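You operate a simulated robot arm through the tools that you are given. There is no shell and no other tool.

You run a simulated robot arm. Do the job below in one go: nothing can be reset, and whatever is moved stays where it is left.

TASK
Put things in order on the sample table top. At the end: the yellow shim peg stands where the blue tie-up pin stood; the blue tie-up pin from the sample table top stands where the red shed block stood; the red shed block is on the cream soap on its dish; the orange tie-up pin from the sample table top stands where the yellow shim peg stood; whatever was shut is shut again. Leave all else as you found it, and nothing knocked over.

It is judged by the outcome, as a careful person would: the job done as asked, and still so three seconds after it is handed in. It fails if anything else is knocked over, pushed out of place, dropped, spilled or broken.

THE ROBOT
A 6-joint arm with a two-finger gripper, fixed in place. Base frame: the origin is at the foot of the arm, x ahead of it, y to its left, z up; the work surface is at about z = 760. Units: mm, degrees, N and s.
With the tool pointing down near the work surface it reaches from about 300 to 680 mm from the base axis. Its first joint turns from -66.0 to 66.0 degrees. Payload 2.45 kg.
The tool frame sits at the grasp point between the pads (the TCP): z along the fingers, y along the line on which they close. The tips reach 30 mm beyond it. Largest opening 106 mm; the body of the gripper starts 79 mm behind the TCP.
Orientation is told as [roll, pitch, yaw] about the base's x, y, z axes, in that order, counted from this pose: with the fingers straight down and closing along the base's y, the tool's x points along the base's -x, its y along +y and its z along -z.

THE INTERFACE
- The arm moves only by the tool arm_command. Its arguments are lists of equal length, an entry for each row: "delta_pos": the shift along the tool's x, y, z in units of 100 mm (1.0 is 100 mm), a list of three; "rot": the turn, a rotation vector about the tool's x, y, z in units of 120 degrees (1.0 is 120 degrees), a list of three; "fingers": the closure, from 0 (fully open) to 1 (shut). In form: {"delta_pos": [[dx, dy, dz], ...], "rot": [[rx, ry, rz], ...], "fingers": [fingers, ...]}. A call has 1 to 20 rows; each row is the pose to reach, as a shift and turn from the pose commanded when the call began, along the tool's axes at that moment. A call with a number of a shift or a turn outside -1 to 1 is refused whole. Each row takes 0.2 s and may step no farther than 50 mm and 8.6 degrees from the row before; otherwise, or with a gripper value out of range, the whole call is refused. Where a pose cannot be reached the arm comes as near as it can. A force on the tool above 40 N (or 10 N above the force at the start of the call, whichever is more), or a blocked arm, ends the call early, and 0.2 s more pass. Each finger travels about 153 mm/s and halts on what it meets, pressing with about 41 N; the grip force reading is that of the motor and also rises with nothing between the fingers. The clock runs only during rows and for 0.2 s after the last one: add rows that repeat a pose to give the fingers time. The reply holds the time, the measured pose of the TCP, the force on the tool along the base axes, the opening and the grip force, in the units named above and with some noise, with the torque about the TCP (base axes, N m) and any sound that the robot's microphone picked up, and new pictures: "show" is both (left out), scene, wrist or none.
- Cameras (640 x 400 px; columns grow to the right, rows downward): "scene" is fixed at [79, 436.8, 1396.2]; the picture's right is [-0.42, -0.91, 0.00], its down [-0.60, 0.28, -0.75] and it looks along [0.68, -0.32, -0.66] (base axes); focal length 374 px, centre (320, 200). "wrist" rides on the gripper at [76, -2, -106] in the tool frame; the picture's right is [0.02, 1.00, 0.00], its down [-0.78, 0.02, -0.62] and it looks along [-0.62, 0.01, 0.78] (tool axes); focal length 247 px, centre (320, 200).
- point_at(camera, pixels): for up to 12 pixels [column, row] of the newest picture of that camera ("zoom" is the newest enlarged one), the place [x, y, z] in the base frame of the surface seen there, good to about 3 mm, but the place of the scene camera against the robot may be out by one fixed shift of up to 12 mm in any direction. It takes no simulated time.
- zoom(camera, box): a new picture of the part [left, top, right, bottom] of that camera's present view, enlarged. It takes no simulated time.
- sign_off(): hands the job in; it is judged then, once.

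Open the gripper and draw the arm clear of the work before you hand the job in, unless the task says otherwise.

The tools are called after "Request:" as a command line: name --argument value ..., lists and objects as JSON in quotes. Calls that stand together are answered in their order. arm_command: Moves the arm, as the interface text tells. Its arguments: {"type":"object","properties":{"delta_pos":{"type":"array"},"rot":{"type":"array"},"fingers":{"type":"array"},"show":{"type":"string","enum":["both","scene","wrist","none"]}},"required":["delta_pos","rot","fingers"]} The other tools are called the same way: point_at (camera, pixels) gives the place of the surface under pixels of a picture; zoom (camera, box) takes an enlarged picture of a part of a camera's view; sign_off () hands the job in.

At the start:

```text
clock: 0.0
eef_pos: [364.0, 0.2, 1061.8]
tcp_rot: [0.0, 0.1, 0.0]
ft_force: [0.0, -0.6, -0.3]
moment: [0.0, -0.01, 0.02]
grip_width: 105.9
gripper_force: 0.1
```

scene: 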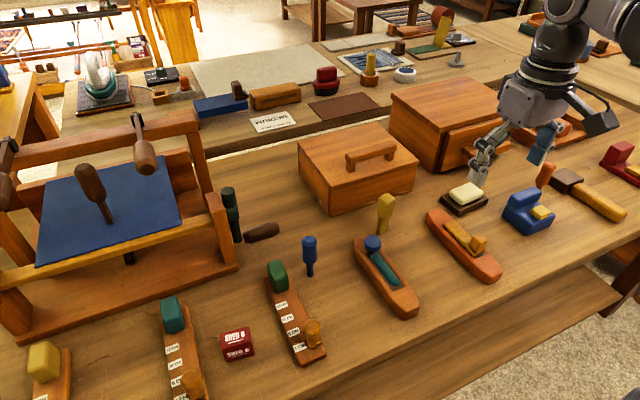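
wrist: 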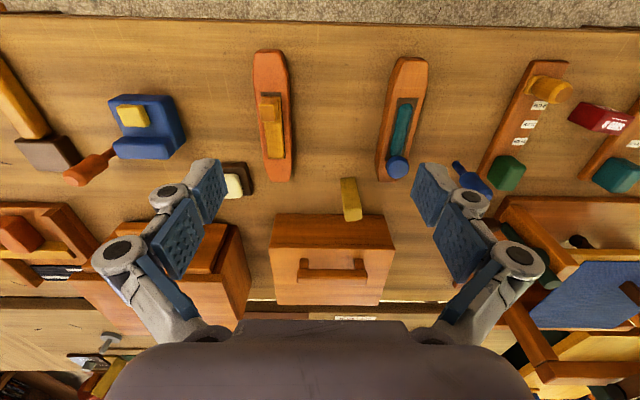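

The scene shows a blue pin near (309,255), a yellow peg near (386,212), a red block near (237,343) and soap on a dish near (464,196). I don't see the orange pin yet, so I'll zoom in on several areas.

Request:
zoom --camera "scene" --box '[220, 170, 420, 370]'

Request:
zoom --camera "scene" --box '[420, 120, 640, 290]'

Request:
zoom --camera "scene" --box '[290, 70, 520, 220]'

Request:
zoom --camera "scene" --box '[0, 100, 260, 400]'

Request:
zoom --camera "wrist" --box '[0, 40, 260, 300]'

Request:
zoom --camera "wrist" --box '[380, 40, 640, 300]'

```text
2.00 times, centred on (320, 270) of scene
```

zoom: 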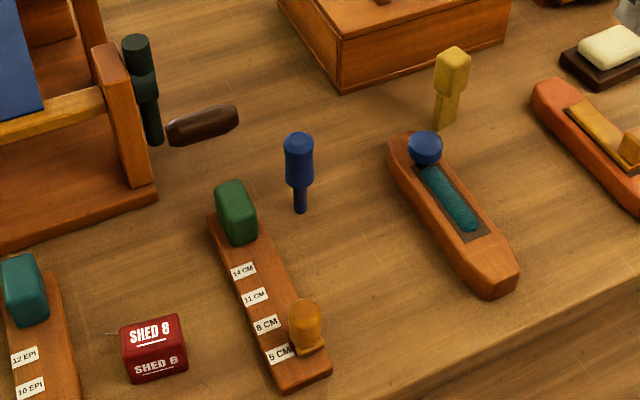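

```text
2.35 times, centred on (530, 205) of scene
```

zoom: 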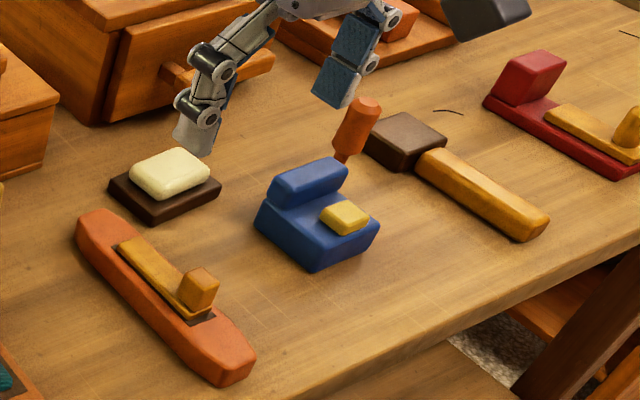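

```text
2.67 times, centred on (405, 145) of scene
```

zoom: 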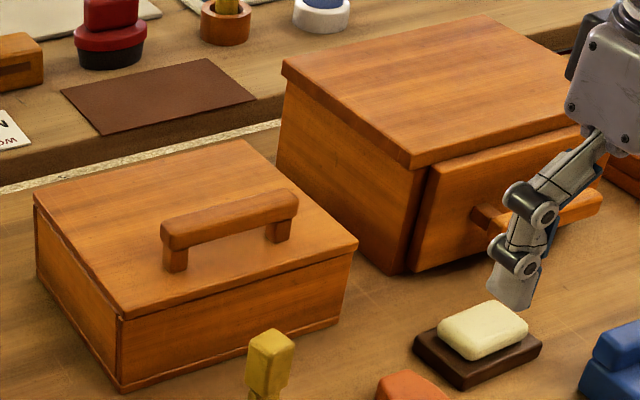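

```text
1.33 times, centred on (130, 250) of scene
```

zoom: 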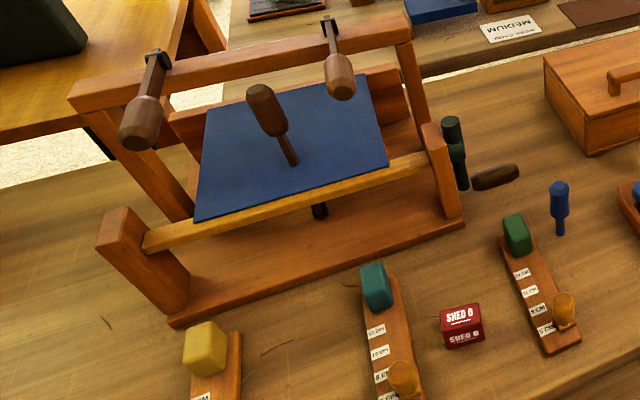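

```text
1.54 times, centred on (130, 170) of wrist
```

zoom: 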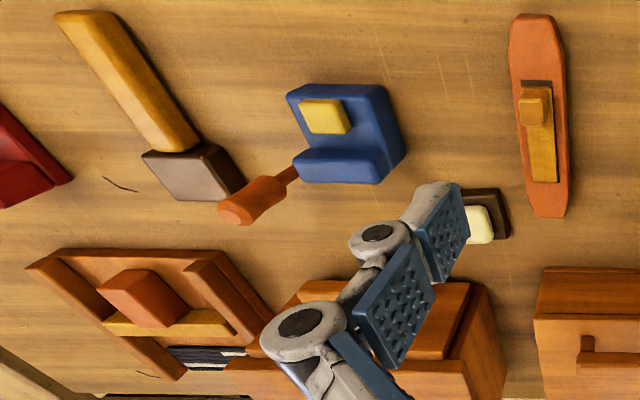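

```text
1.54 times, centred on (510, 170) of wrist
```

zoom: 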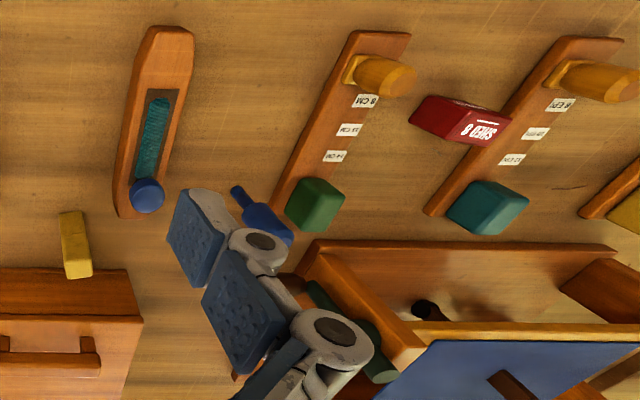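

The orange pin stands by the blue block near (545,175), and all three pins stand on narrow stems. I'll measure the key objects with both cameras.

Request:
point_at --camera "scene" --pixels '[[309, 239], [309, 252], [310, 274], [386, 197], [384, 212], [380, 231], [547, 165], [545, 175], [540, 186], [237, 332], [237, 350], [465, 191]]'

Request:
point_at --camera "wrist" --pixels '[[457, 165], [470, 178], [350, 182], [353, 215], [348, 200], [75, 176], [95, 162], [115, 153], [595, 115], [612, 123], [232, 186], [245, 190]]'

Request:
zoom --camera "scene" --box '[500, 140, 600, 240]'

Request:
zoom --camera "scene" --box '[350, 180, 430, 260]'

Request:
zoom --camera "scene" --box '[270, 220, 350, 300]'

Request:
zoom --camera "scene" --box '[195, 305, 275, 385]'

```text
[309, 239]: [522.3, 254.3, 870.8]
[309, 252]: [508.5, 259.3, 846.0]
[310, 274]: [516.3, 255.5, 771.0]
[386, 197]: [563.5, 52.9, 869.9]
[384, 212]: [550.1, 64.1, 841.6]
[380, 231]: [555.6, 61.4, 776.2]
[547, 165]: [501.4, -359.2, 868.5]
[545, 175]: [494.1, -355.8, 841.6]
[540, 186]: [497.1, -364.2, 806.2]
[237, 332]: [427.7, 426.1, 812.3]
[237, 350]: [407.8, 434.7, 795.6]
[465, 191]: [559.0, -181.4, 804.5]
```

```text
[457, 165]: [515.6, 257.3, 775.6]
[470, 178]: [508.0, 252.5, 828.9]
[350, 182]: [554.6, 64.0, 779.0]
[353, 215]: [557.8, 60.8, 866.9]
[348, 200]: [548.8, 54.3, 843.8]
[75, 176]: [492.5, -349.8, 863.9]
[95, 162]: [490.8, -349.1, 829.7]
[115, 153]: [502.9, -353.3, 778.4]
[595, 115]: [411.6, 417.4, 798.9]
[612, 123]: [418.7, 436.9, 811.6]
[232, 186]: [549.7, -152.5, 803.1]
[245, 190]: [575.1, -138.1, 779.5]
```

```text
4.00 times, centred on (550, 190) of scene
```

zoom: 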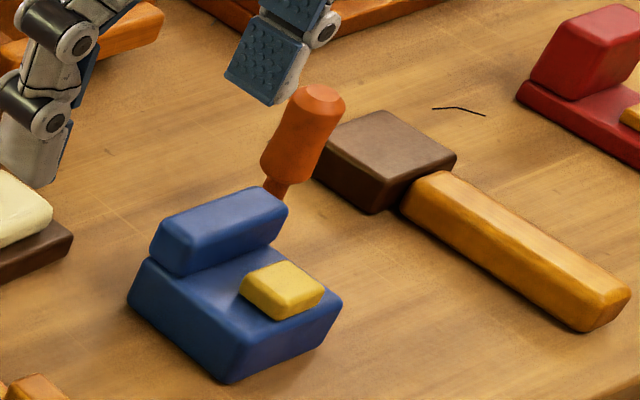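

```text
5.00 times, centred on (390, 220) of scene
```

zoom: 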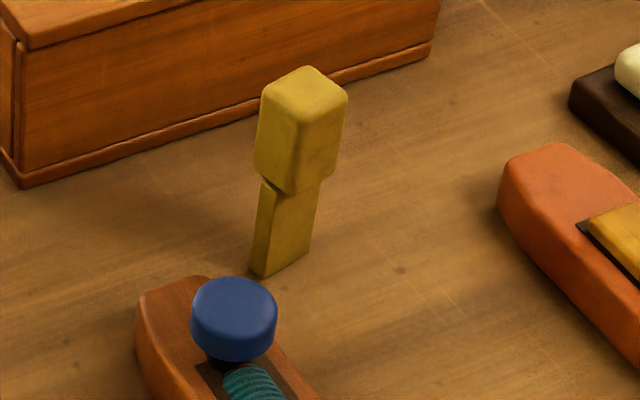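

```text
5.00 times, centred on (310, 260) of scene
```

zoom: 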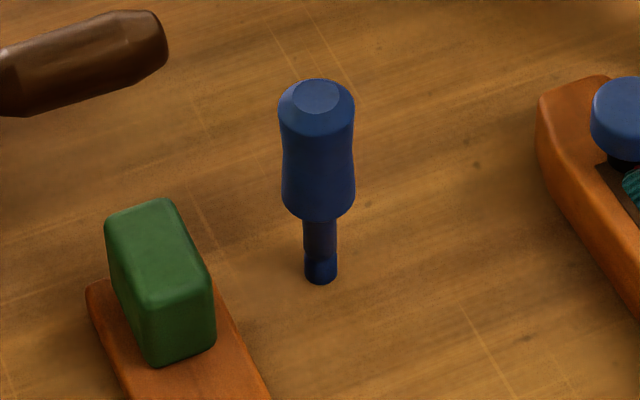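

```text
5.00 times, centred on (235, 345) of scene
```

zoom: 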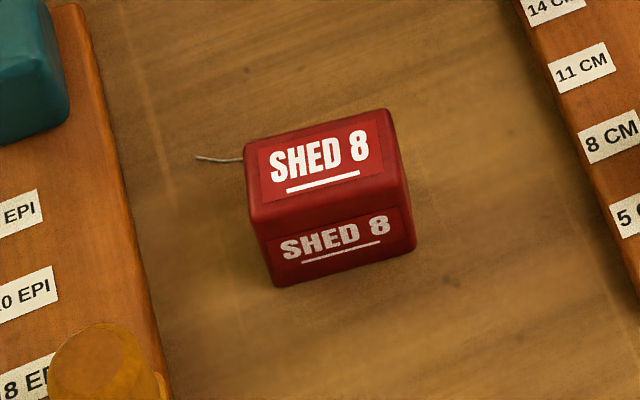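

Pin heads top out near z=870 and the stems reach the table at 760. Next I'll measure the neighbouring obstacles: the gauges, green block, loom, lidded box, blue block and mallet.

Request:
point_at --camera "scene" --pixels '[[277, 266], [313, 325], [172, 308], [188, 378], [230, 192], [215, 200], [195, 118], [80, 140], [237, 263], [265, 232], [372, 240], [480, 240]]'

Request:
point_at --camera "scene" --pixels '[[333, 210], [412, 182], [372, 155], [300, 145], [440, 180], [522, 200], [541, 213], [568, 178], [595, 200], [545, 90], [484, 150], [508, 148]]'

Request:
zoom --camera "wrist" --box '[200, 150, 280, 230]'

Request:
zoom --camera "wrist" --box '[560, 80, 640, 160]'

```text
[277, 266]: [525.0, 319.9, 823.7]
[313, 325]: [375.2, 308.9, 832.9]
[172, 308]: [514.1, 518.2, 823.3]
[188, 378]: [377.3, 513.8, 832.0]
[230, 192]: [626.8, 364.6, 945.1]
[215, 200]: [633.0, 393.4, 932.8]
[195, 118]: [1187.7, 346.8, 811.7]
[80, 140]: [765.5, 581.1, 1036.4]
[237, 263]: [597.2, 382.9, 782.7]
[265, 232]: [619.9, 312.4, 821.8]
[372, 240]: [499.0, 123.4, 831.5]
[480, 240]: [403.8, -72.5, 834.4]
```

```text
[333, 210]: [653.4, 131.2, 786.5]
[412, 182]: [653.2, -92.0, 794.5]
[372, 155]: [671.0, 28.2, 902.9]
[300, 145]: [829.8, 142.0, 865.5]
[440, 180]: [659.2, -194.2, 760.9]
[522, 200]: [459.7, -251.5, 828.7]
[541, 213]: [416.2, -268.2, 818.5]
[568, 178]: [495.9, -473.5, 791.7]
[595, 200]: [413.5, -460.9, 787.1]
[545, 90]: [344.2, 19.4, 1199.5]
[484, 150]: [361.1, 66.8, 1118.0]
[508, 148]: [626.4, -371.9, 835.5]
```

```text
5.00 times, centred on (240, 190) of wrist
```

zoom: 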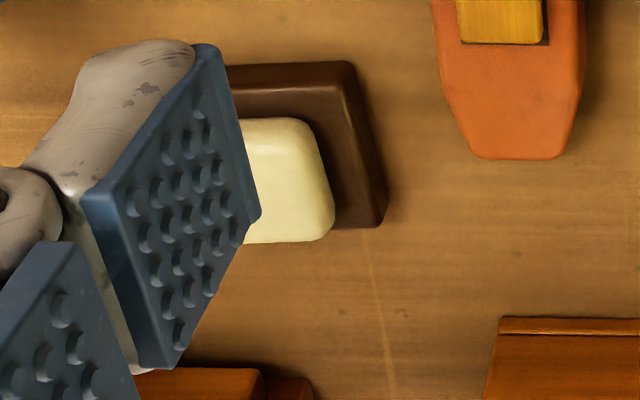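

```text
5.00 times, centred on (600, 120) of wrist
```

zoom: 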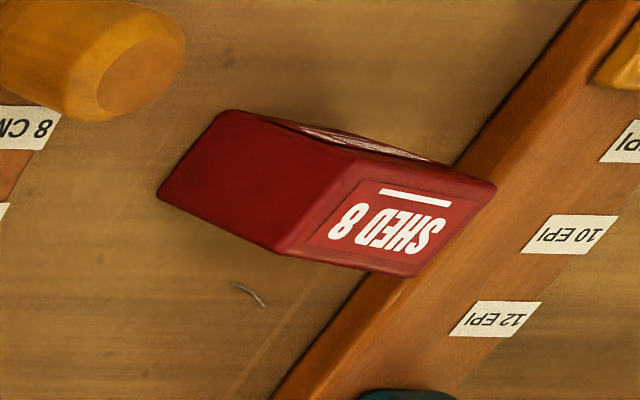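

The loom stands beyond x≈600, and the gauges (tops ≤833) flank the red block near (415,428). I'll move left over the red block to look closely.

Request:
arm_command --delta_pos '[[0, 0.33, 0], [0, 0.67, 0], [0, 1.0, 0]]' --rot '[[0, 0, 0], [0, 0, 0], [0, 0, 0]]' --fingers '[0, 0, 0]' --show "none"

Request:
arm_command --delta_pos '[[0, 0.33, 0], [0, 0.67, 0], [0, 1.0, 0]]' --rot '[[0, 0, 0], [0, 0, 0], [0, 0, 0]]' --fingers '[0, 0, 0]' --show "none"

Request:
arm_command --delta_pos '[[0, 0.33, 0], [0, 0.67, 0], [0, 1.0, 0]]' --rot '[[0, 0, 0], [0, 0, 0], [0, 0, 0]]' --fingers '[0, 0, 0]' --show "none"

Request:
arm_command --delta_pos '[[0, 0.33, 0.2], [0, 0.67, 0.4], [0, 1.0, 0.7], [0, 1.0, 0.7]]' --rot '[[0, 0, 0], [0, 0, 0], [0, 0, 0], [0, 0, 0]]' --fingers '[0, 0, 0, 0]' --show "both"

```text
clock: 0.8
eef_pos: [368.6, 100.3, 1060.8]
tcp_rot: [0.1, 0.0, 0.0]
ft_force: [-0.3, 0.2, 0.1]
moment: [0.01, 0.0, 0.03]
grip_width: 105.9
gripper_force: 0.1
```

```text
clock: 1.6
eef_pos: [366.7, 201.4, 1062.4]
tcp_rot: [0.0, 0.1, -0.2]
ft_force: [-0.1, -0.2, 0.5]
moment: [0.01, 0.02, -0.03]
grip_width: 106.0
gripper_force: 0.0
```

```text
clock: 2.4
eef_pos: [364.5, 302.5, 1061.1]
tcp_rot: [0.1, 0.0, 0.0]
ft_force: [-0.2, -0.3, 0.3]
moment: [0.01, -0.02, 0.01]
grip_width: 105.8
gripper_force: 0.0
```

```text
clock: 3.4
eef_pos: [364.9, 400.9, 990.3]
tcp_rot: [-0.1, 0.1, 0.0]
ft_force: [0.4, 0.0, -0.2]
moment: [-0.04, 0.01, 0.05]
grip_width: 105.9
gripper_force: 0.1
```

scene: 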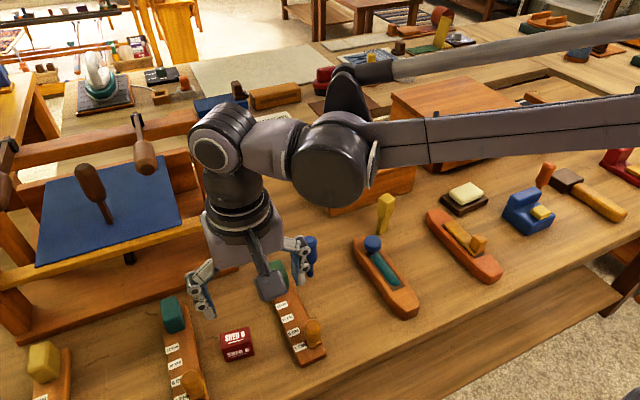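
wrist: 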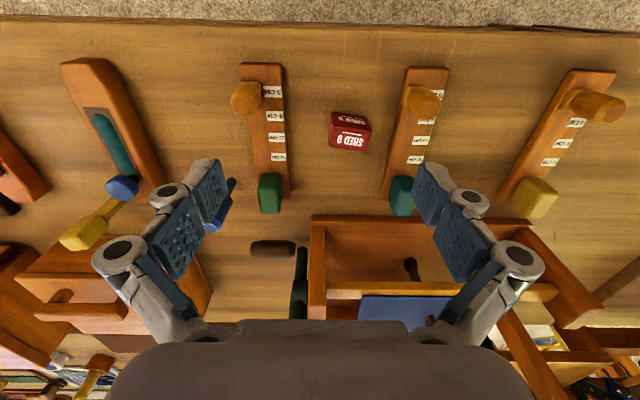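

The wrist view shows the red block near (349,131). I'll zoom in to measure its corners, and look at the blue pin and the gauges too.

Request:
zoom --camera "wrist" --box '[310, 90, 390, 170]'

Request:
point_at --camera "wrist" --pixels '[[334, 131], [370, 133], [366, 149], [332, 145], [333, 114], [367, 117], [350, 140], [246, 98], [425, 102], [286, 130], [390, 135], [402, 195]]'

```text
5.00 times, centred on (350, 130) of wrist
```

zoom: 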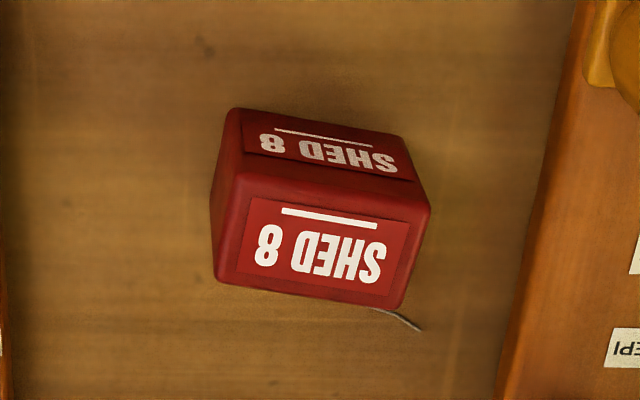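

```text
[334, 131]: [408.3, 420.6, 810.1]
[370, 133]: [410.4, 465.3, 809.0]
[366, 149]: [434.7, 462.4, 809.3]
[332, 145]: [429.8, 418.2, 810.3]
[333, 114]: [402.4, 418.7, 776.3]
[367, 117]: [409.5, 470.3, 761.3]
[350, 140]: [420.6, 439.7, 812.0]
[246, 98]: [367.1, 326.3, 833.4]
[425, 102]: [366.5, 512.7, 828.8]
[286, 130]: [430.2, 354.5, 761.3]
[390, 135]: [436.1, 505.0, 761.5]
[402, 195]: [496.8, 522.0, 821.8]
```

I'll measure the top-face corners from the zoom picture.

Request:
point_at --camera "zoom" --pixels '[[240, 180], [425, 208], [402, 302], [219, 274], [232, 115], [400, 140], [320, 240], [216, 225], [500, 300], [10, 300], [250, 350], [318, 310]]'

```text
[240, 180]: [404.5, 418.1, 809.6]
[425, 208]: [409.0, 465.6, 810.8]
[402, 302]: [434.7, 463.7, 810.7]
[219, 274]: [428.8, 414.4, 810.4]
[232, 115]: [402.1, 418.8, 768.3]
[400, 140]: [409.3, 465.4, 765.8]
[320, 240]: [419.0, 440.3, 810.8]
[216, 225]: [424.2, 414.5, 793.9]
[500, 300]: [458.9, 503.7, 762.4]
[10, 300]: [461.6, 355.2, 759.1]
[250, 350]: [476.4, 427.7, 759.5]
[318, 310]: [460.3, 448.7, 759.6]
```

The red block's top is centred near (419.3, 440.4) at z≈810, about 50 × 28 mm, with yaw ≈ -6°. I'll move above it, turn to match, and half-close the fingers to about 75 mm to stay clear of the gauge boards.

Request:
arm_command --delta_pos '[[-0.14, 0.1, 0.2], [-0.28, 0.2, 0.4], [-0.42, 0.3, 0.6], [-0.55, 0.4, 0.75], [-0.55, 0.4, 0.9], [-0.55, 0.4, 0.9]]' --rot '[[0, 0, 0.01], [0, 0, 0.02], [0, 0, 0.03], [0, 0, 0.05], [0, 0, 0.05], [0, 0, 0.05]]' --fingers '[0.1, 0.2, 0.3, 0.3, 0.3, 0.3]' --show "both"

```text
clock: 4.8
eef_pos: [418.7, 441.6, 901.4]
tcp_rot: [-0.1, 0.0, -6.0]
ft_force: [-0.6, 0.7, -0.3]
moment: [0.02, -0.03, -0.01]
grip_width: 74.2
gripper_force: 0.2
```

scene: 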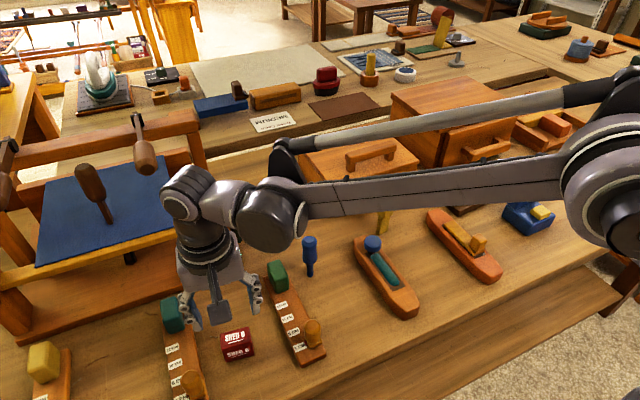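
wrist: 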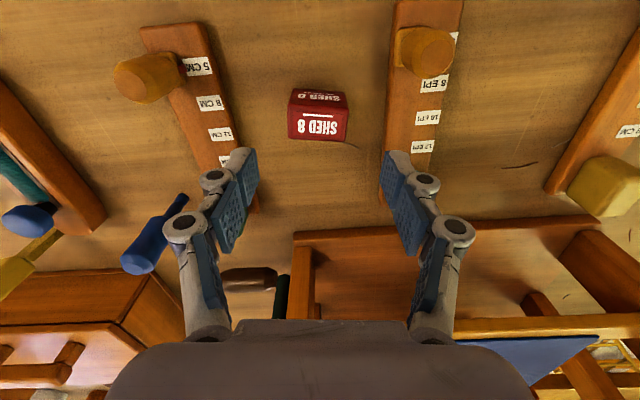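

The block looks centred between the fingers (column ~320). I'll re-measure its corners from here.

Request:
zoom --camera "wrist" --box '[270, 70, 370, 170]'

Request:
point_at --camera "wrist" --pixels '[[291, 110], [346, 111], [342, 139], [290, 136], [318, 123], [293, 92], [342, 96], [212, 110], [388, 130]]'

```text
4.00 times, centred on (320, 120) of wrist
```

zoom: 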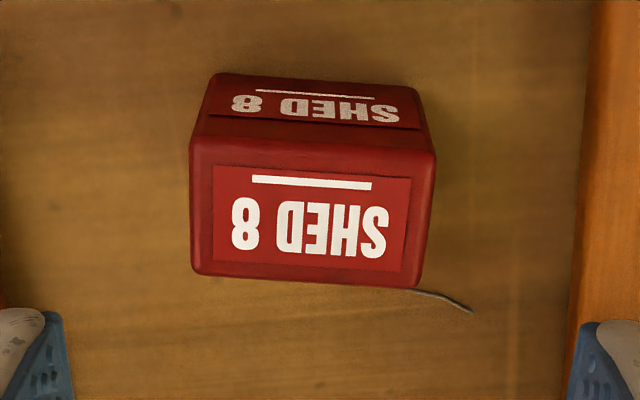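

```text
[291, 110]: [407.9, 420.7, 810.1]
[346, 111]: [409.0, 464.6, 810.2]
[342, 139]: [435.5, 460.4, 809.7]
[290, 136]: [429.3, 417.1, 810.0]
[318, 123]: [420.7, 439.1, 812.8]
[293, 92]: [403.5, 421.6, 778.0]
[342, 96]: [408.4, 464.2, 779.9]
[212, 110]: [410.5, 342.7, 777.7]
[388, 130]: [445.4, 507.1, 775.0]
```

The block is centred at about (420,440.5) and the fingers clear the boards. I'll lower to grasp height in two steps.

Request:
arm_command --delta_pos '[[0, 0, 0.2], [0, 0, 0.4], [0, 0, 0.6], [0, 0, 0.8], [0, 0, 0.9]]' --rot '[[0, 0, 0], [0, 0, 0], [0, 0, 0], [0, 0, 0], [0, 0, 0]]' --fingers '[0.3, 0.3, 0.3, 0.3, 0.3]' --show "none"

Request:
arm_command --delta_pos '[[-0.01, 0, 0.06], [-0.01, 0, 0.13], [-0.01, 0, 0.13]]' --rot '[[0, 0, 0], [0, 0, 0], [0, 0, 0]]' --fingers '[0.3, 0.3, 0.3]' --show "both"

```text
clock: 6.0
eef_pos: [421.9, 439.8, 811.2]
tcp_rot: [-0.1, 0.0, -6.0]
ft_force: [0.6, -0.3, 0.4]
moment: [-0.02, -0.03, -0.03]
grip_width: 74.1
gripper_force: 0.0
```

```text
clock: 6.8
eef_pos: [422.1, 441.1, 797.3]
tcp_rot: [-0.1, 0.0, -5.9]
ft_force: [-1.4, 0.0, -1.5]
moment: [-0.01, 0.01, -0.02]
grip_width: 74.3
gripper_force: 0.0
```

scene: 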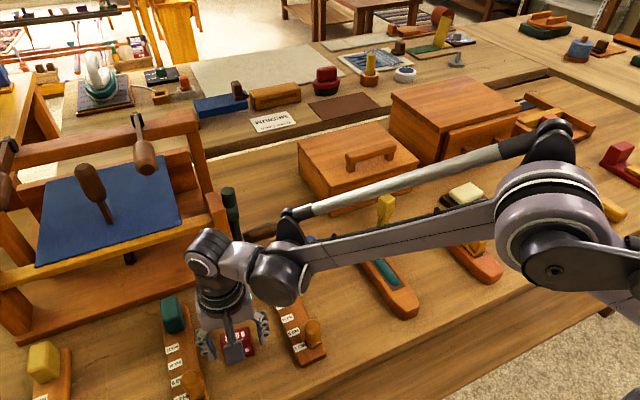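
wrist: 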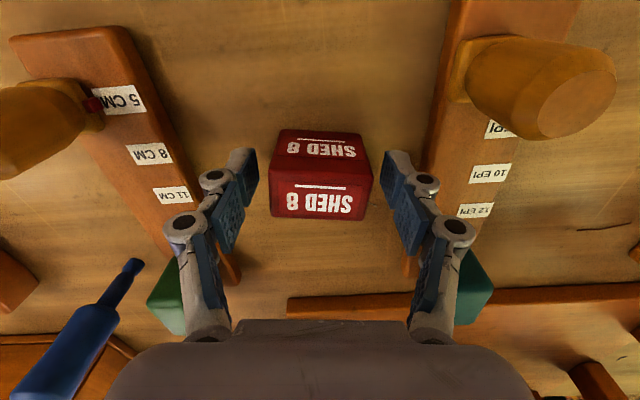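

The block sits between the pads (column 320, top face at row ~200). I'll close on it.

Request:
arm_command --delta_pos '[[0, 0, 0], [0, 0, 0], [0, 0, 0], [0, 0, 0]]' --rot '[[0, 0, 0], [0, 0, 0], [0, 0, 0], [0, 0, 0]]' --fingers '[0.45, 0.6, 0.8, 0.8]' --show "wrist"

```text
clock: 7.8
eef_pos: [420.8, 441.0, 798.5]
tcp_rot: [0.1, 0.0, -6.0]
ft_force: [0.0, -0.3, 2.3]
moment: [-0.09, 0.03, -0.04]
grip_width: 49.5
gripper_force: 40.9
```

wrist: 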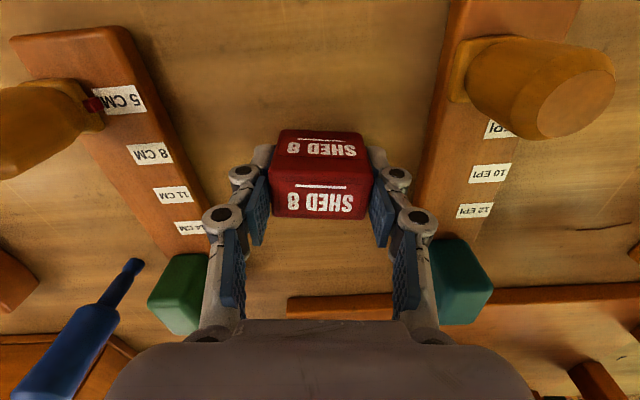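

Gripped at 49.5 mm wide. I'll lift straight up and check it stays in the grip.

Request:
arm_command --delta_pos '[[0, 0, -0.1], [0, 0, -0.3], [0, 0, -0.5], [0, 0, -0.75], [0, 0, -1.0]]' --rot '[[0, 0, 0], [0, 0, 0], [0, 0, 0], [0, 0, 0], [0, 0, 0]]' --fingers '[0.8, 0.8, 0.8, 0.8, 0.8]' --show "both"

```text
clock: 9.0
eef_pos: [421.6, 444.5, 898.7]
tcp_rot: [0.0, -0.1, -6.0]
ft_force: [0.6, -0.2, -1.2]
moment: [0.0, 0.0, 0.02]
grip_width: 49.3
gripper_force: 41.1
```

scene: 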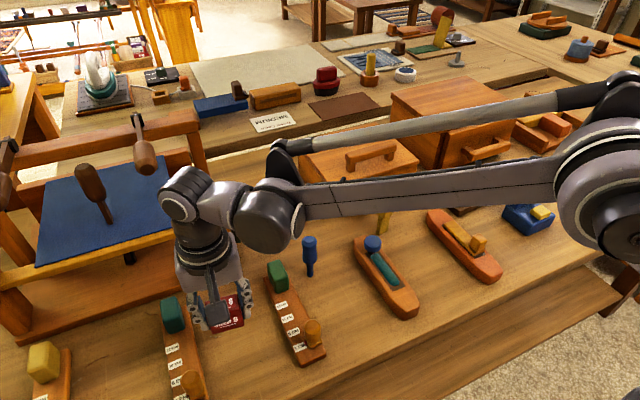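
wrist: 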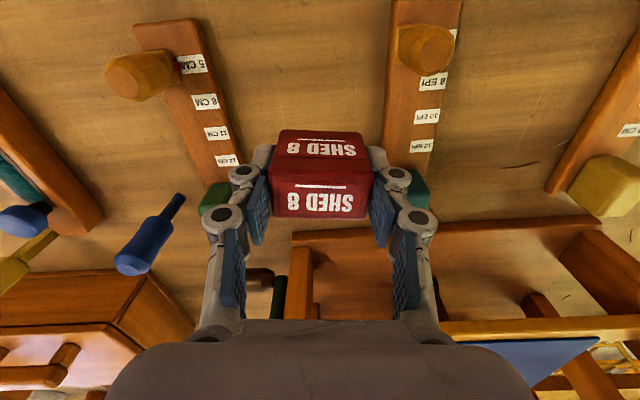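

The block is held firmly. I'll rise to z≈1000, square the yaw, then travel right (toward -y) to above the soap.

Request:
arm_command --delta_pos '[[0, 0, -0.25], [0, 0, -0.5], [0, 0, -0.75], [0, 0, -1.0]]' --rot '[[0, 0, 0], [0, 0, -0.02], [0, 0, -0.05], [0, 0, -0.05]]' --fingers '[0.8, 0.8, 0.8, 0.8]' --show "none"

Request:
arm_command --delta_pos '[[0, -0.25, 0], [0, -0.5, 0], [0, -0.75, 0], [0, -1.0, 0]]' --rot '[[0, 0, 0], [0, 0, 0], [0, 0, 0], [0, 0, 0]]' --fingers '[0.8, 0.8, 0.8, 0.8]' --show "none"

Request:
arm_command --delta_pos '[[0, -0.25, 0], [0, -0.5, 0], [0, -0.75, 0], [0, -1.0, 0]]' --rot '[[0, 0, 0], [0, 0, 0], [0, 0, 0], [0, 0, 0]]' --fingers '[0.8, 0.8, 0.8, 0.8]' --show "none"

Request:
arm_command --delta_pos '[[0, -0.25, 0], [0, -0.5, 0], [0, -0.75, 0], [0, -1.0, 0]]' --rot '[[0, 0, 0], [0, 0, 0], [0, 0, 0], [0, 0, 0]]' --fingers '[0.8, 0.8, 0.8, 0.8]' --show "none"

Request:
arm_command --delta_pos '[[0, -0.25, 0], [0, -0.5, 0], [0, -0.75, 0], [0, -1.0, 0]]' --rot '[[0, 0, 0], [0, 0, 0], [0, 0, 0], [0, 0, 0]]' --fingers '[0.8, 0.8, 0.8, 0.8]' --show "both"

```text
clock: 10.0
eef_pos: [422.7, 441.9, 999.8]
tcp_rot: [0.0, 0.0, 0.2]
ft_force: [0.1, -0.3, -1.4]
moment: [0.02, -0.01, 0.01]
grip_width: 48.9
gripper_force: 40.8
```

```text
clock: 11.0
eef_pos: [421.5, 340.7, 996.2]
tcp_rot: [0.0, 0.0, 0.0]
ft_force: [-0.4, -0.8, -0.9]
moment: [0.0, -0.03, 0.0]
grip_width: 49.0
gripper_force: 40.6
```

```text
clock: 12.0
eef_pos: [422.0, 239.7, 997.4]
tcp_rot: [0.0, 0.1, 0.0]
ft_force: [0.2, -0.7, -0.4]
moment: [0.01, 0.03, 0.01]
grip_width: 49.0
gripper_force: 40.7
```

```text
clock: 13.0
eef_pos: [420.9, 141.3, 997.8]
tcp_rot: [0.0, 0.0, 0.0]
ft_force: [0.3, 0.8, -1.5]
moment: [-0.01, -0.02, 0.03]
grip_width: 49.3
gripper_force: 40.6
```

```text
clock: 14.0
eef_pos: [421.4, 39.9, 998.2]
tcp_rot: [0.0, 0.0, 0.1]
ft_force: [0.1, 0.5, -0.3]
moment: [0.03, -0.01, 0.02]
grip_width: 49.2
gripper_force: 41.2
```

scene: 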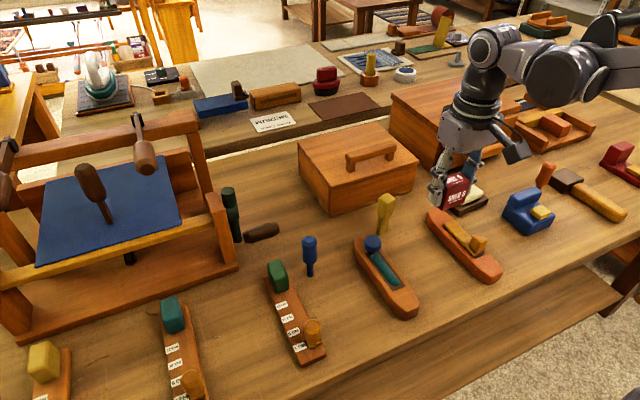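
wrist: 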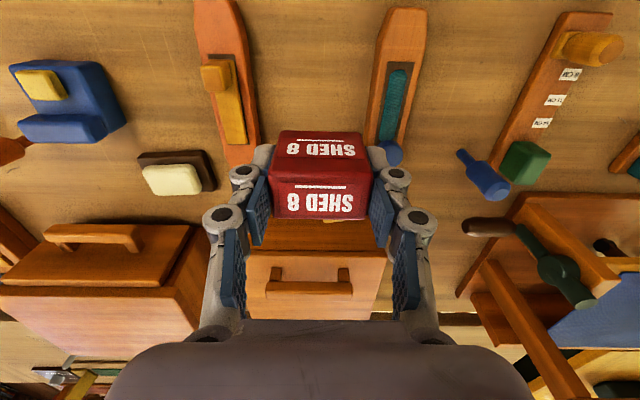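

Now the soap is visible at (172,179) in the wrist view. I'll zoom in and measure it.

Request:
zoom --camera "wrist" --box '[125, 130, 225, 230]'

Request:
point_at --camera "wrist" --pixels '[[145, 168], [192, 165], [201, 190], [155, 194], [172, 179], [140, 155], [205, 152], [217, 185], [165, 225], [100, 225], [188, 230]]'

```text
4.00 times, centred on (175, 180) of wrist
```

zoom: 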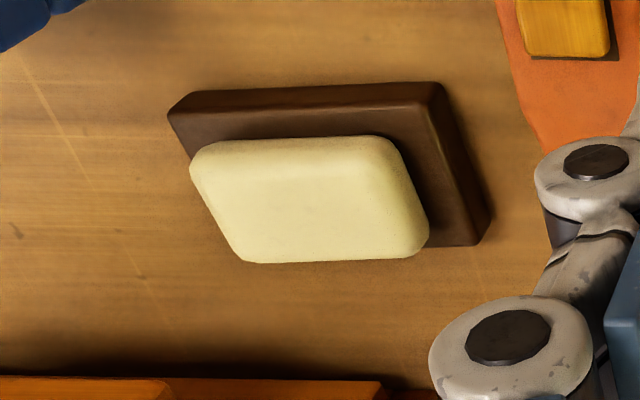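

```text
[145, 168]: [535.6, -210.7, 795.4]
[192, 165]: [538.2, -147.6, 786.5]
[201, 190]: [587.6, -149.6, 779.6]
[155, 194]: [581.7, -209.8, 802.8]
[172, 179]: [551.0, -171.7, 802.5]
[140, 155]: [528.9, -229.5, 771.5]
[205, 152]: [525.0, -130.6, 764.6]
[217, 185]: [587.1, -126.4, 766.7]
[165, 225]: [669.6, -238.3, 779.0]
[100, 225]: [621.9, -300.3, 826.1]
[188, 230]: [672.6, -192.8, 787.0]
```

I'll take finer points on the soap and dish from the zoom picture.

Request:
point_at --camera "zoom" --pixels '[[200, 160], [380, 145], [422, 240], [245, 255], [310, 200], [260, 180], [360, 180], [290, 235], [385, 230], [172, 112], [433, 88], [488, 220]]'

Request:
point_at --camera "scene" --pixels '[[468, 183], [485, 192], [478, 188], [474, 185], [440, 197], [486, 200]]'

Request:
zoom --camera "scene" --box '[420, 160, 500, 220]'

```text
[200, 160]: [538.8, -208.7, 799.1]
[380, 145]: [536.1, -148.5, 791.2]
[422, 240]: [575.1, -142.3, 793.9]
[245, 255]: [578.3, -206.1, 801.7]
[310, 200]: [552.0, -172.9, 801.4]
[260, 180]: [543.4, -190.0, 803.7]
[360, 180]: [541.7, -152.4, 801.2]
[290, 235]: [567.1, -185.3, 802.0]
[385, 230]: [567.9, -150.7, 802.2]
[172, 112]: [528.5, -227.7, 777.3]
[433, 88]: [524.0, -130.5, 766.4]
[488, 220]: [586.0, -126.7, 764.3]
```

```text
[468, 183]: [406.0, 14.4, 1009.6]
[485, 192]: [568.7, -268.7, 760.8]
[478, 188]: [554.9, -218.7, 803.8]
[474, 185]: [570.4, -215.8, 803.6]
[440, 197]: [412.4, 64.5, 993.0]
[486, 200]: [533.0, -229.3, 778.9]
```

```text
6.67 times, centred on (460, 190) of scene
```

zoom: 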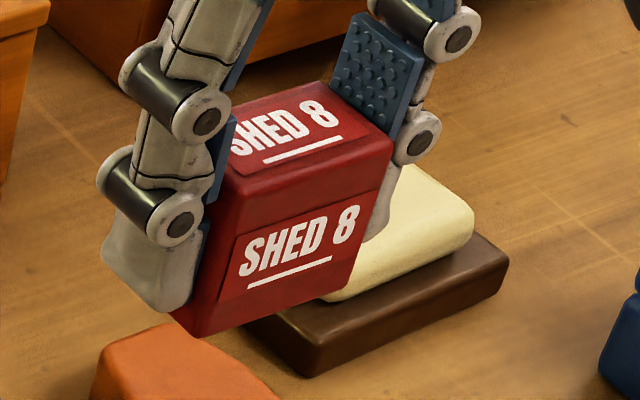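

The soap centre is about (557,-177) with top z≈802.5, and its long axis runs along y with yaw ≈ +2.7°. I'll move the block above it and descend partway.

Request:
arm_command --delta_pos '[[-0.17, -0.25, 0], [-0.34, -0.5, 0], [-0.51, -0.75, 0], [-0.68, -1.0, 0]]' --rot '[[0, 0, 0], [0, 0, 0], [0, 0, 0], [0, 0, 0]]' --fingers '[0.8, 0.8, 0.8, 0.8]' --show "none"

Request:
arm_command --delta_pos '[[-0.17, -0.25, 0], [-0.34, -0.5, 0], [-0.51, -0.75, 0], [-0.675, -1.0, 0]]' --rot '[[0, 0, 0], [0, 0, 0], [0, 0, 0], [0, 0, 0]]' --fingers '[0.8, 0.8, 0.8, 0.8]' --show "none"

Request:
arm_command --delta_pos '[[0, -0.08, 0.15], [0, -0.174, 0.35], [0, -0.174, 0.55], [0, -0.174, 0.7], [0, -0.174, 0.7]]' --rot '[[0, 0, -0.01], [0, 0, -0.0225], [0, 0, -0.0225], [0, 0, -0.0225], [0, 0, -0.0225]]' --fingers '[0.8, 0.8, 0.8, 0.8, 0.8]' --show "both"

```text
clock: 15.0
eef_pos: [491.3, -59.5, 997.3]
tcp_rot: [-0.1, -0.1, 0.0]
ft_force: [0.0, 1.1, -0.7]
moment: [0.0, 0.05, 0.02]
grip_width: 48.8
gripper_force: 41.4
```

```text
clock: 16.0
eef_pos: [556.8, -160.4, 998.9]
tcp_rot: [0.0, 0.1, -0.1]
ft_force: [0.0, -0.3, -1.8]
moment: [0.01, 0.0, 0.03]
grip_width: 49.1
gripper_force: 41.3
```

```text
clock: 17.2
eef_pos: [557.9, -177.3, 927.8]
tcp_rot: [-0.1, 0.1, 2.7]
ft_force: [-0.2, -0.6, -1.5]
moment: [0.01, -0.02, 0.02]
grip_width: 48.8
gripper_force: 41.4
```

scene: 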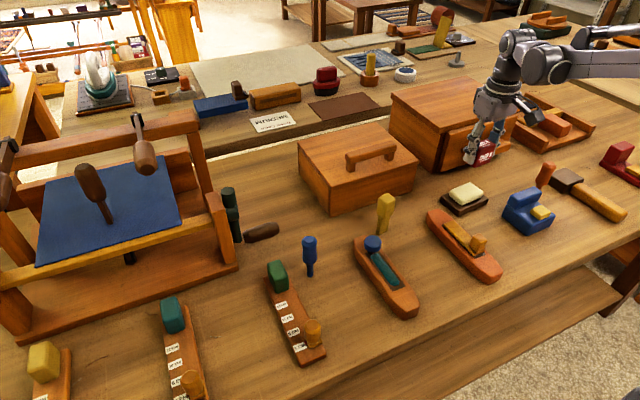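
wrist: 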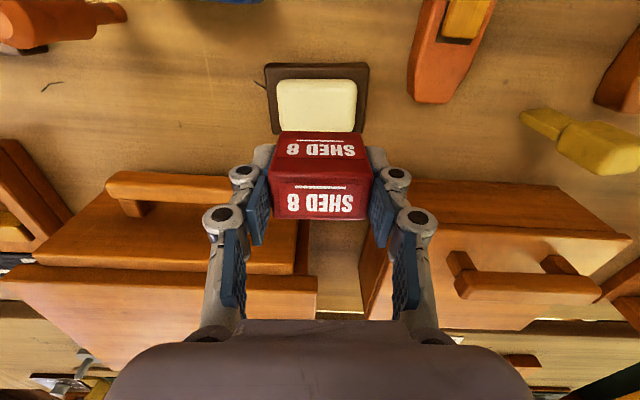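

The soap is now visible at (317,105), ahead of the block's base in this view. I'll re-measure it before lowering.

Request:
zoom --camera "wrist" --box '[260, 50, 380, 150]'

Request:
point_at --camera "wrist" --pixels '[[278, 82], [353, 81], [355, 125], [282, 125], [317, 105], [264, 66], [368, 64], [290, 90], [345, 90], [318, 84], [318, 126], [160, 185]]'

Request:
zoom --camera "scene" --box '[420, 110, 560, 230]'

```text
4.00 times, centred on (320, 100) of wrist
```

zoom: 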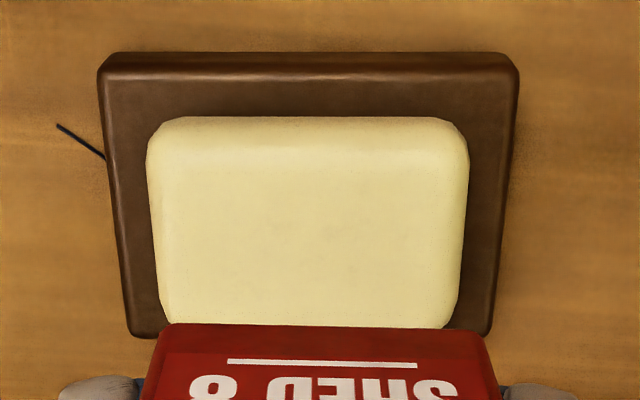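

```text
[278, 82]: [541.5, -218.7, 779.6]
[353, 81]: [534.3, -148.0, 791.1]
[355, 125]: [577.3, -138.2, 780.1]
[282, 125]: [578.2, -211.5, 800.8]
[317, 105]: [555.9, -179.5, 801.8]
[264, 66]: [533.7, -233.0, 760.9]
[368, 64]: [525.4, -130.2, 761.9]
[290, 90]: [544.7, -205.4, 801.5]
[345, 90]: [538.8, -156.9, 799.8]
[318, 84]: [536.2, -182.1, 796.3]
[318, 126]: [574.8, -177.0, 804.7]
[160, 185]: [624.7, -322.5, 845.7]
```

```text
3.33 times, centred on (490, 170) of scene
```

zoom: 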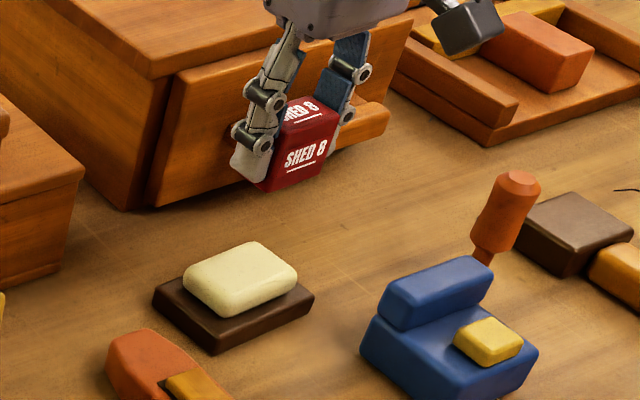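

The soap centre is about (557.5,-180) and aligned with the gripper. I'll shift 2.5 mm toward -y and lower to just above contact.

Request:
arm_command --delta_pos '[[0, -0.025, 0.2], [0, -0.025, 0.4], [0, -0.025, 0.6], [0, -0.025, 0.75], [0, -0.025, 0.82], [0, -0.025, 0.82]]' --rot '[[0, 0, 0], [0, 0, 0], [0, 0, 0], [0, 0, 0], [0, 0, 0], [0, 0, 0]]' --fingers '[0.8, 0.8, 0.8, 0.8, 0.8, 0.8]' --show "both"

```text
clock: 18.6
eef_pos: [556.6, -179.8, 845.4]
tcp_rot: [0.1, 0.0, 2.6]
ft_force: [0.4, 0.7, -1.5]
moment: [0.0, 0.03, 0.0]
grip_width: 49.1
gripper_force: 41.1
```

scene: 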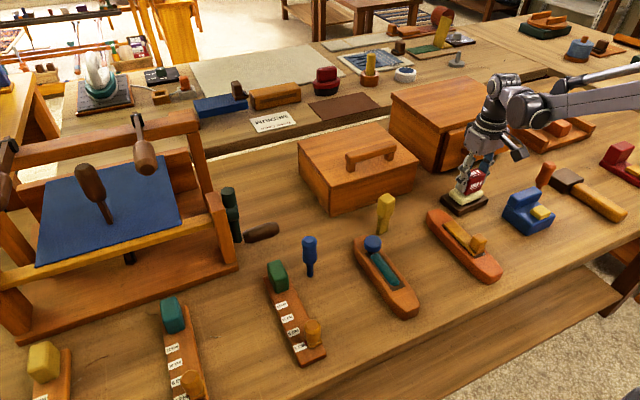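
wrist: 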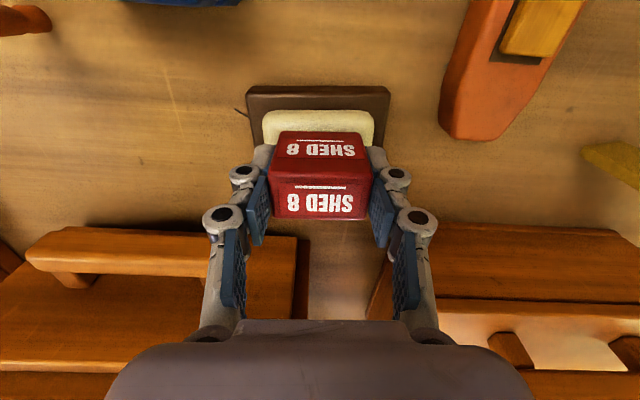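

The block is centred over the soap and about 4 mm above it. I'll lower in 1 mm steps and watch the force.

Request:
arm_command --delta_pos '[[0, 0, 0.01], [0, 0, 0.02], [0, 0, 0.03], [0, 0, 0.03]]' --rot '[[0, 0, 0], [0, 0, 0], [0, 0, 0], [0, 0, 0]]' --fingers '[0.8, 0.8, 0.8, 0.8]' --show "none"

Request:
arm_command --delta_pos '[[0, 0, 0.005], [0, 0, 0.01], [0, 0, 0.01]]' --rot '[[0, 0, 0], [0, 0, 0], [0, 0, 0]]' --fingers '[0.8, 0.8, 0.8]' --show "none"

Request:
zoom --camera "scene" --box '[430, 150, 510, 220]'

```text
clock: 19.6
eef_pos: [556.1, -178.9, 842.8]
tcp_rot: [0.0, 0.1, 2.8]
ft_force: [0.8, -0.8, -0.9]
moment: [-0.01, 0.03, -0.02]
grip_width: 49.0
gripper_force: 41.3
```

```text
clock: 20.4
eef_pos: [556.1, -179.4, 842.3]
tcp_rot: [0.0, 0.0, 2.8]
ft_force: [-0.4, 0.4, -1.2]
moment: [0.0, 0.0, -0.02]
grip_width: 49.1
gripper_force: 41.1
```

```text
5.71 times, centred on (470, 185) of scene
```

zoom: 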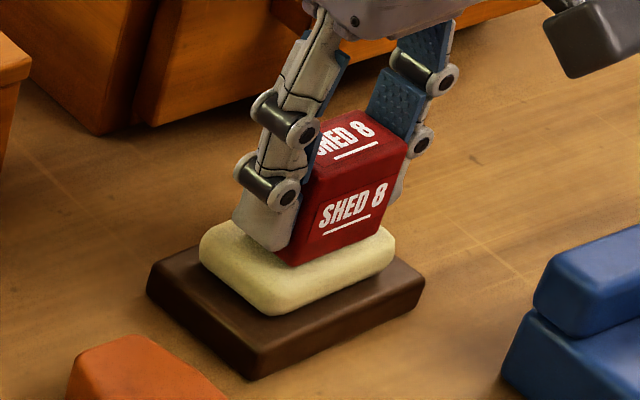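

No contact yet (z force about -1.2 N, just the block's weight). I'll continue in 1 mm steps.

Request:
arm_command --delta_pos '[[0, 0, 0.005], [0, 0, 0.01], [0, 0, 0.01]]' --rot '[[0, 0, 0], [0, 0, 0], [0, 0, 0]]' --fingers '[0.8, 0.8, 0.8]' --show "none"

Request:
arm_command --delta_pos '[[0, 0, 0.005], [0, 0, 0.01], [0, 0, 0.01]]' --rot '[[0, 0, 0], [0, 0, 0], [0, 0, 0]]' --fingers '[0.8, 0.8, 0.8]' --show "scene"

```text
clock: 21.2
eef_pos: [558.3, -179.7, 840.8]
tcp_rot: [0.0, -0.1, 2.7]
ft_force: [-0.7, -0.4, -1.3]
moment: [-0.02, 0.0, -0.01]
grip_width: 48.8
gripper_force: 41.0
```

```text
clock: 22.0
eef_pos: [556.9, -179.6, 841.1]
tcp_rot: [0.0, 0.0, 2.6]
ft_force: [0.0, -0.8, -1.6]
moment: [0.03, -0.01, 0.0]
grip_width: 48.9
gripper_force: 40.7
```

scene: 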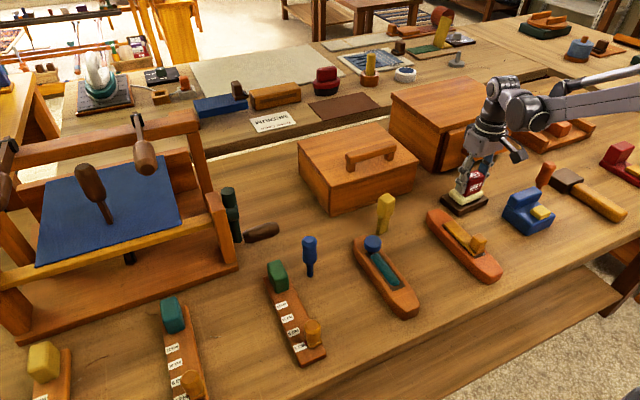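

Still no contact. I'll continue down in 0.5–1 mm steps.

Request:
arm_command --delta_pos '[[0, 0, 0.005], [0, 0, 0.01], [0, 0, 0.01]]' --rot '[[0, 0, 0], [0, 0, 0], [0, 0, 0]]' --fingers '[0.8, 0.8, 0.8]' --show "none"

Request:
arm_command --delta_pos '[[0, 0, 0.005], [0, 0, 0.01], [0, 0, 0.01]]' --rot '[[0, 0, 0], [0, 0, 0], [0, 0, 0]]' --fingers '[0.8, 0.8, 0.8]' --show "none"

Request:
zoom --camera "scene" --box '[440, 160, 500, 220]'

```text
clock: 22.8
eef_pos: [556.0, -180.0, 840.4]
tcp_rot: [0.0, 0.0, 2.8]
ft_force: [2.2, -1.8, 17.5]
moment: [0.01, -0.05, 0.01]
grip_width: 49.3
gripper_force: 40.7
```

```text
clock: 23.6
eef_pos: [556.8, -179.1, 840.2]
tcp_rot: [0.1, 0.0, 2.7]
ft_force: [0.3, -2.6, 36.0]
moment: [-0.12, -0.02, 0.0]
grip_width: 49.2
gripper_force: 40.8
```

```text
6.67 times, centred on (470, 190) of scene
```

zoom: 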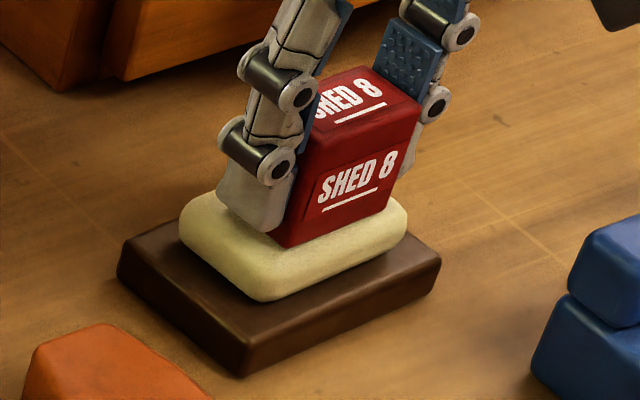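

Contact made (36 N), and the stiffness is about 18 N per mm. I'll back off 1.8 mm to unload, then open gently.

Request:
arm_command --delta_pos '[[0, 0, -0.01], [0, 0, -0.018], [0, 0, -0.018]]' --rot '[[0, 0, 0], [0, 0, 0], [0, 0, 0]]' --fingers '[0.8, 0.8, 0.8]' --show "none"

Request:
arm_command --delta_pos '[[0, 0, 0], [0, 0, 0], [0, 0, 0], [0, 0, 0]]' --rot '[[0, 0, 0], [0, 0, 0], [0, 0, 0], [0, 0, 0]]' --fingers '[0.5, 0.42, 0.34, 0.3]' --show "both"

```text
clock: 24.4
eef_pos: [557.0, -178.9, 840.5]
tcp_rot: [0.0, 0.0, 2.7]
ft_force: [-0.5, -1.8, 4.2]
moment: [-0.21, 0.07, -0.05]
grip_width: 48.9
gripper_force: 40.9
```

```text
clock: 25.4
eef_pos: [556.9, -178.2, 841.1]
tcp_rot: [0.0, 0.0, 2.7]
ft_force: [-0.4, 0.6, 0.0]
moment: [0.0, 0.01, 0.01]
grip_width: 74.1
gripper_force: 0.0
```

scene: 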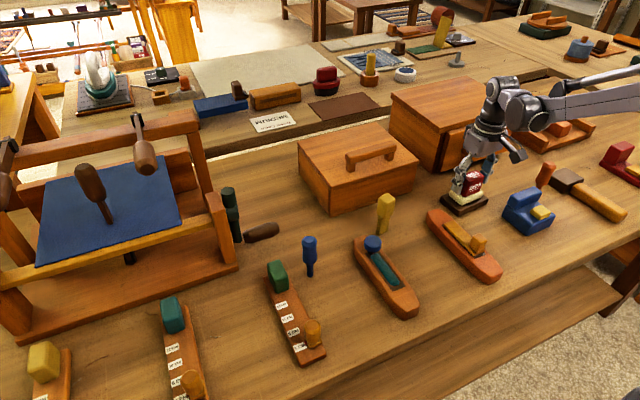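
wrist: 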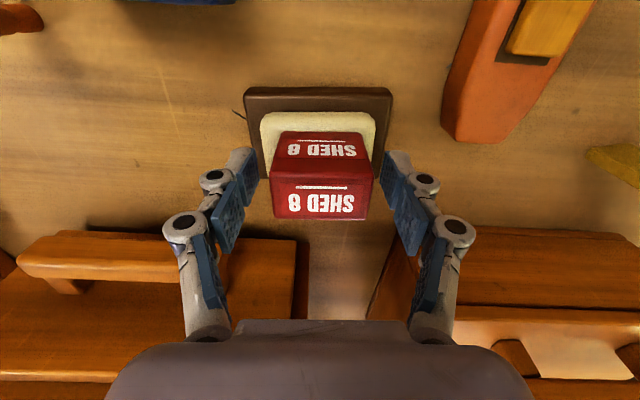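

The block stands on the soap and the fingers are clear of it. I'll rise straight up, then check it.

Request:
arm_command --delta_pos '[[0, 0, -0.1], [0, 0, -0.3], [0, 0, -0.55], [0, 0, -0.8], [0, 0, -1.0]]' --rot '[[0, 0, 0], [0, 0, 0], [0, 0, 0], [0, 0, 0], [0, 0, 0]]' --fingers '[0.3, 0.3, 0.3, 0.3, 0.3]' --show "both"

Request:
zoom --camera "scene" --box '[430, 150, 510, 230]'

```text
clock: 26.6
eef_pos: [557.2, -178.8, 940.5]
tcp_rot: [0.0, 0.0, 2.6]
ft_force: [0.1, -0.3, -0.2]
moment: [0.0, 0.01, 0.01]
grip_width: 74.3
gripper_force: 0.2
```

scene: 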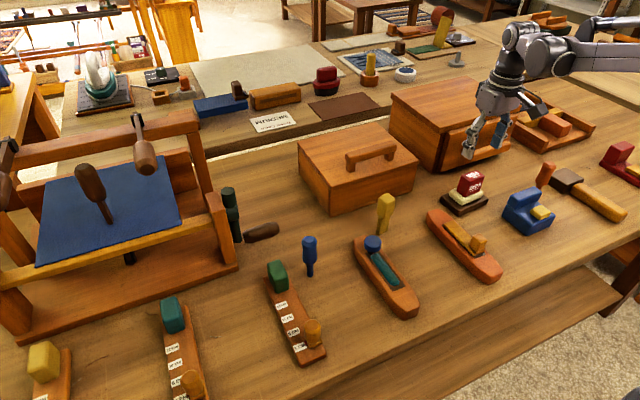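
wrist: 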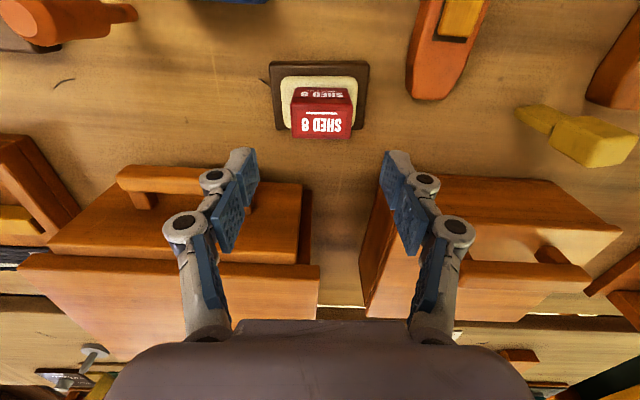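

```text
5.00 times, centred on (470, 190) of scene
```

zoom: 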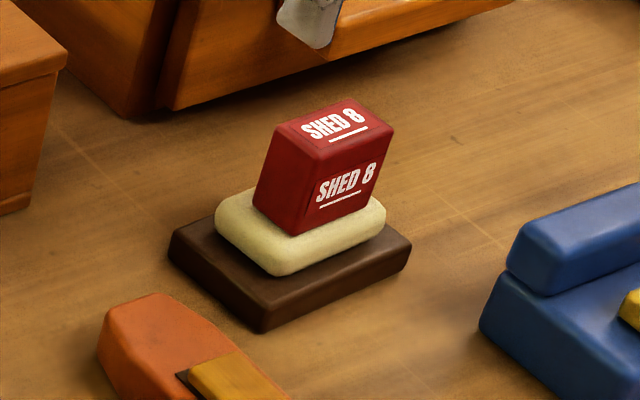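

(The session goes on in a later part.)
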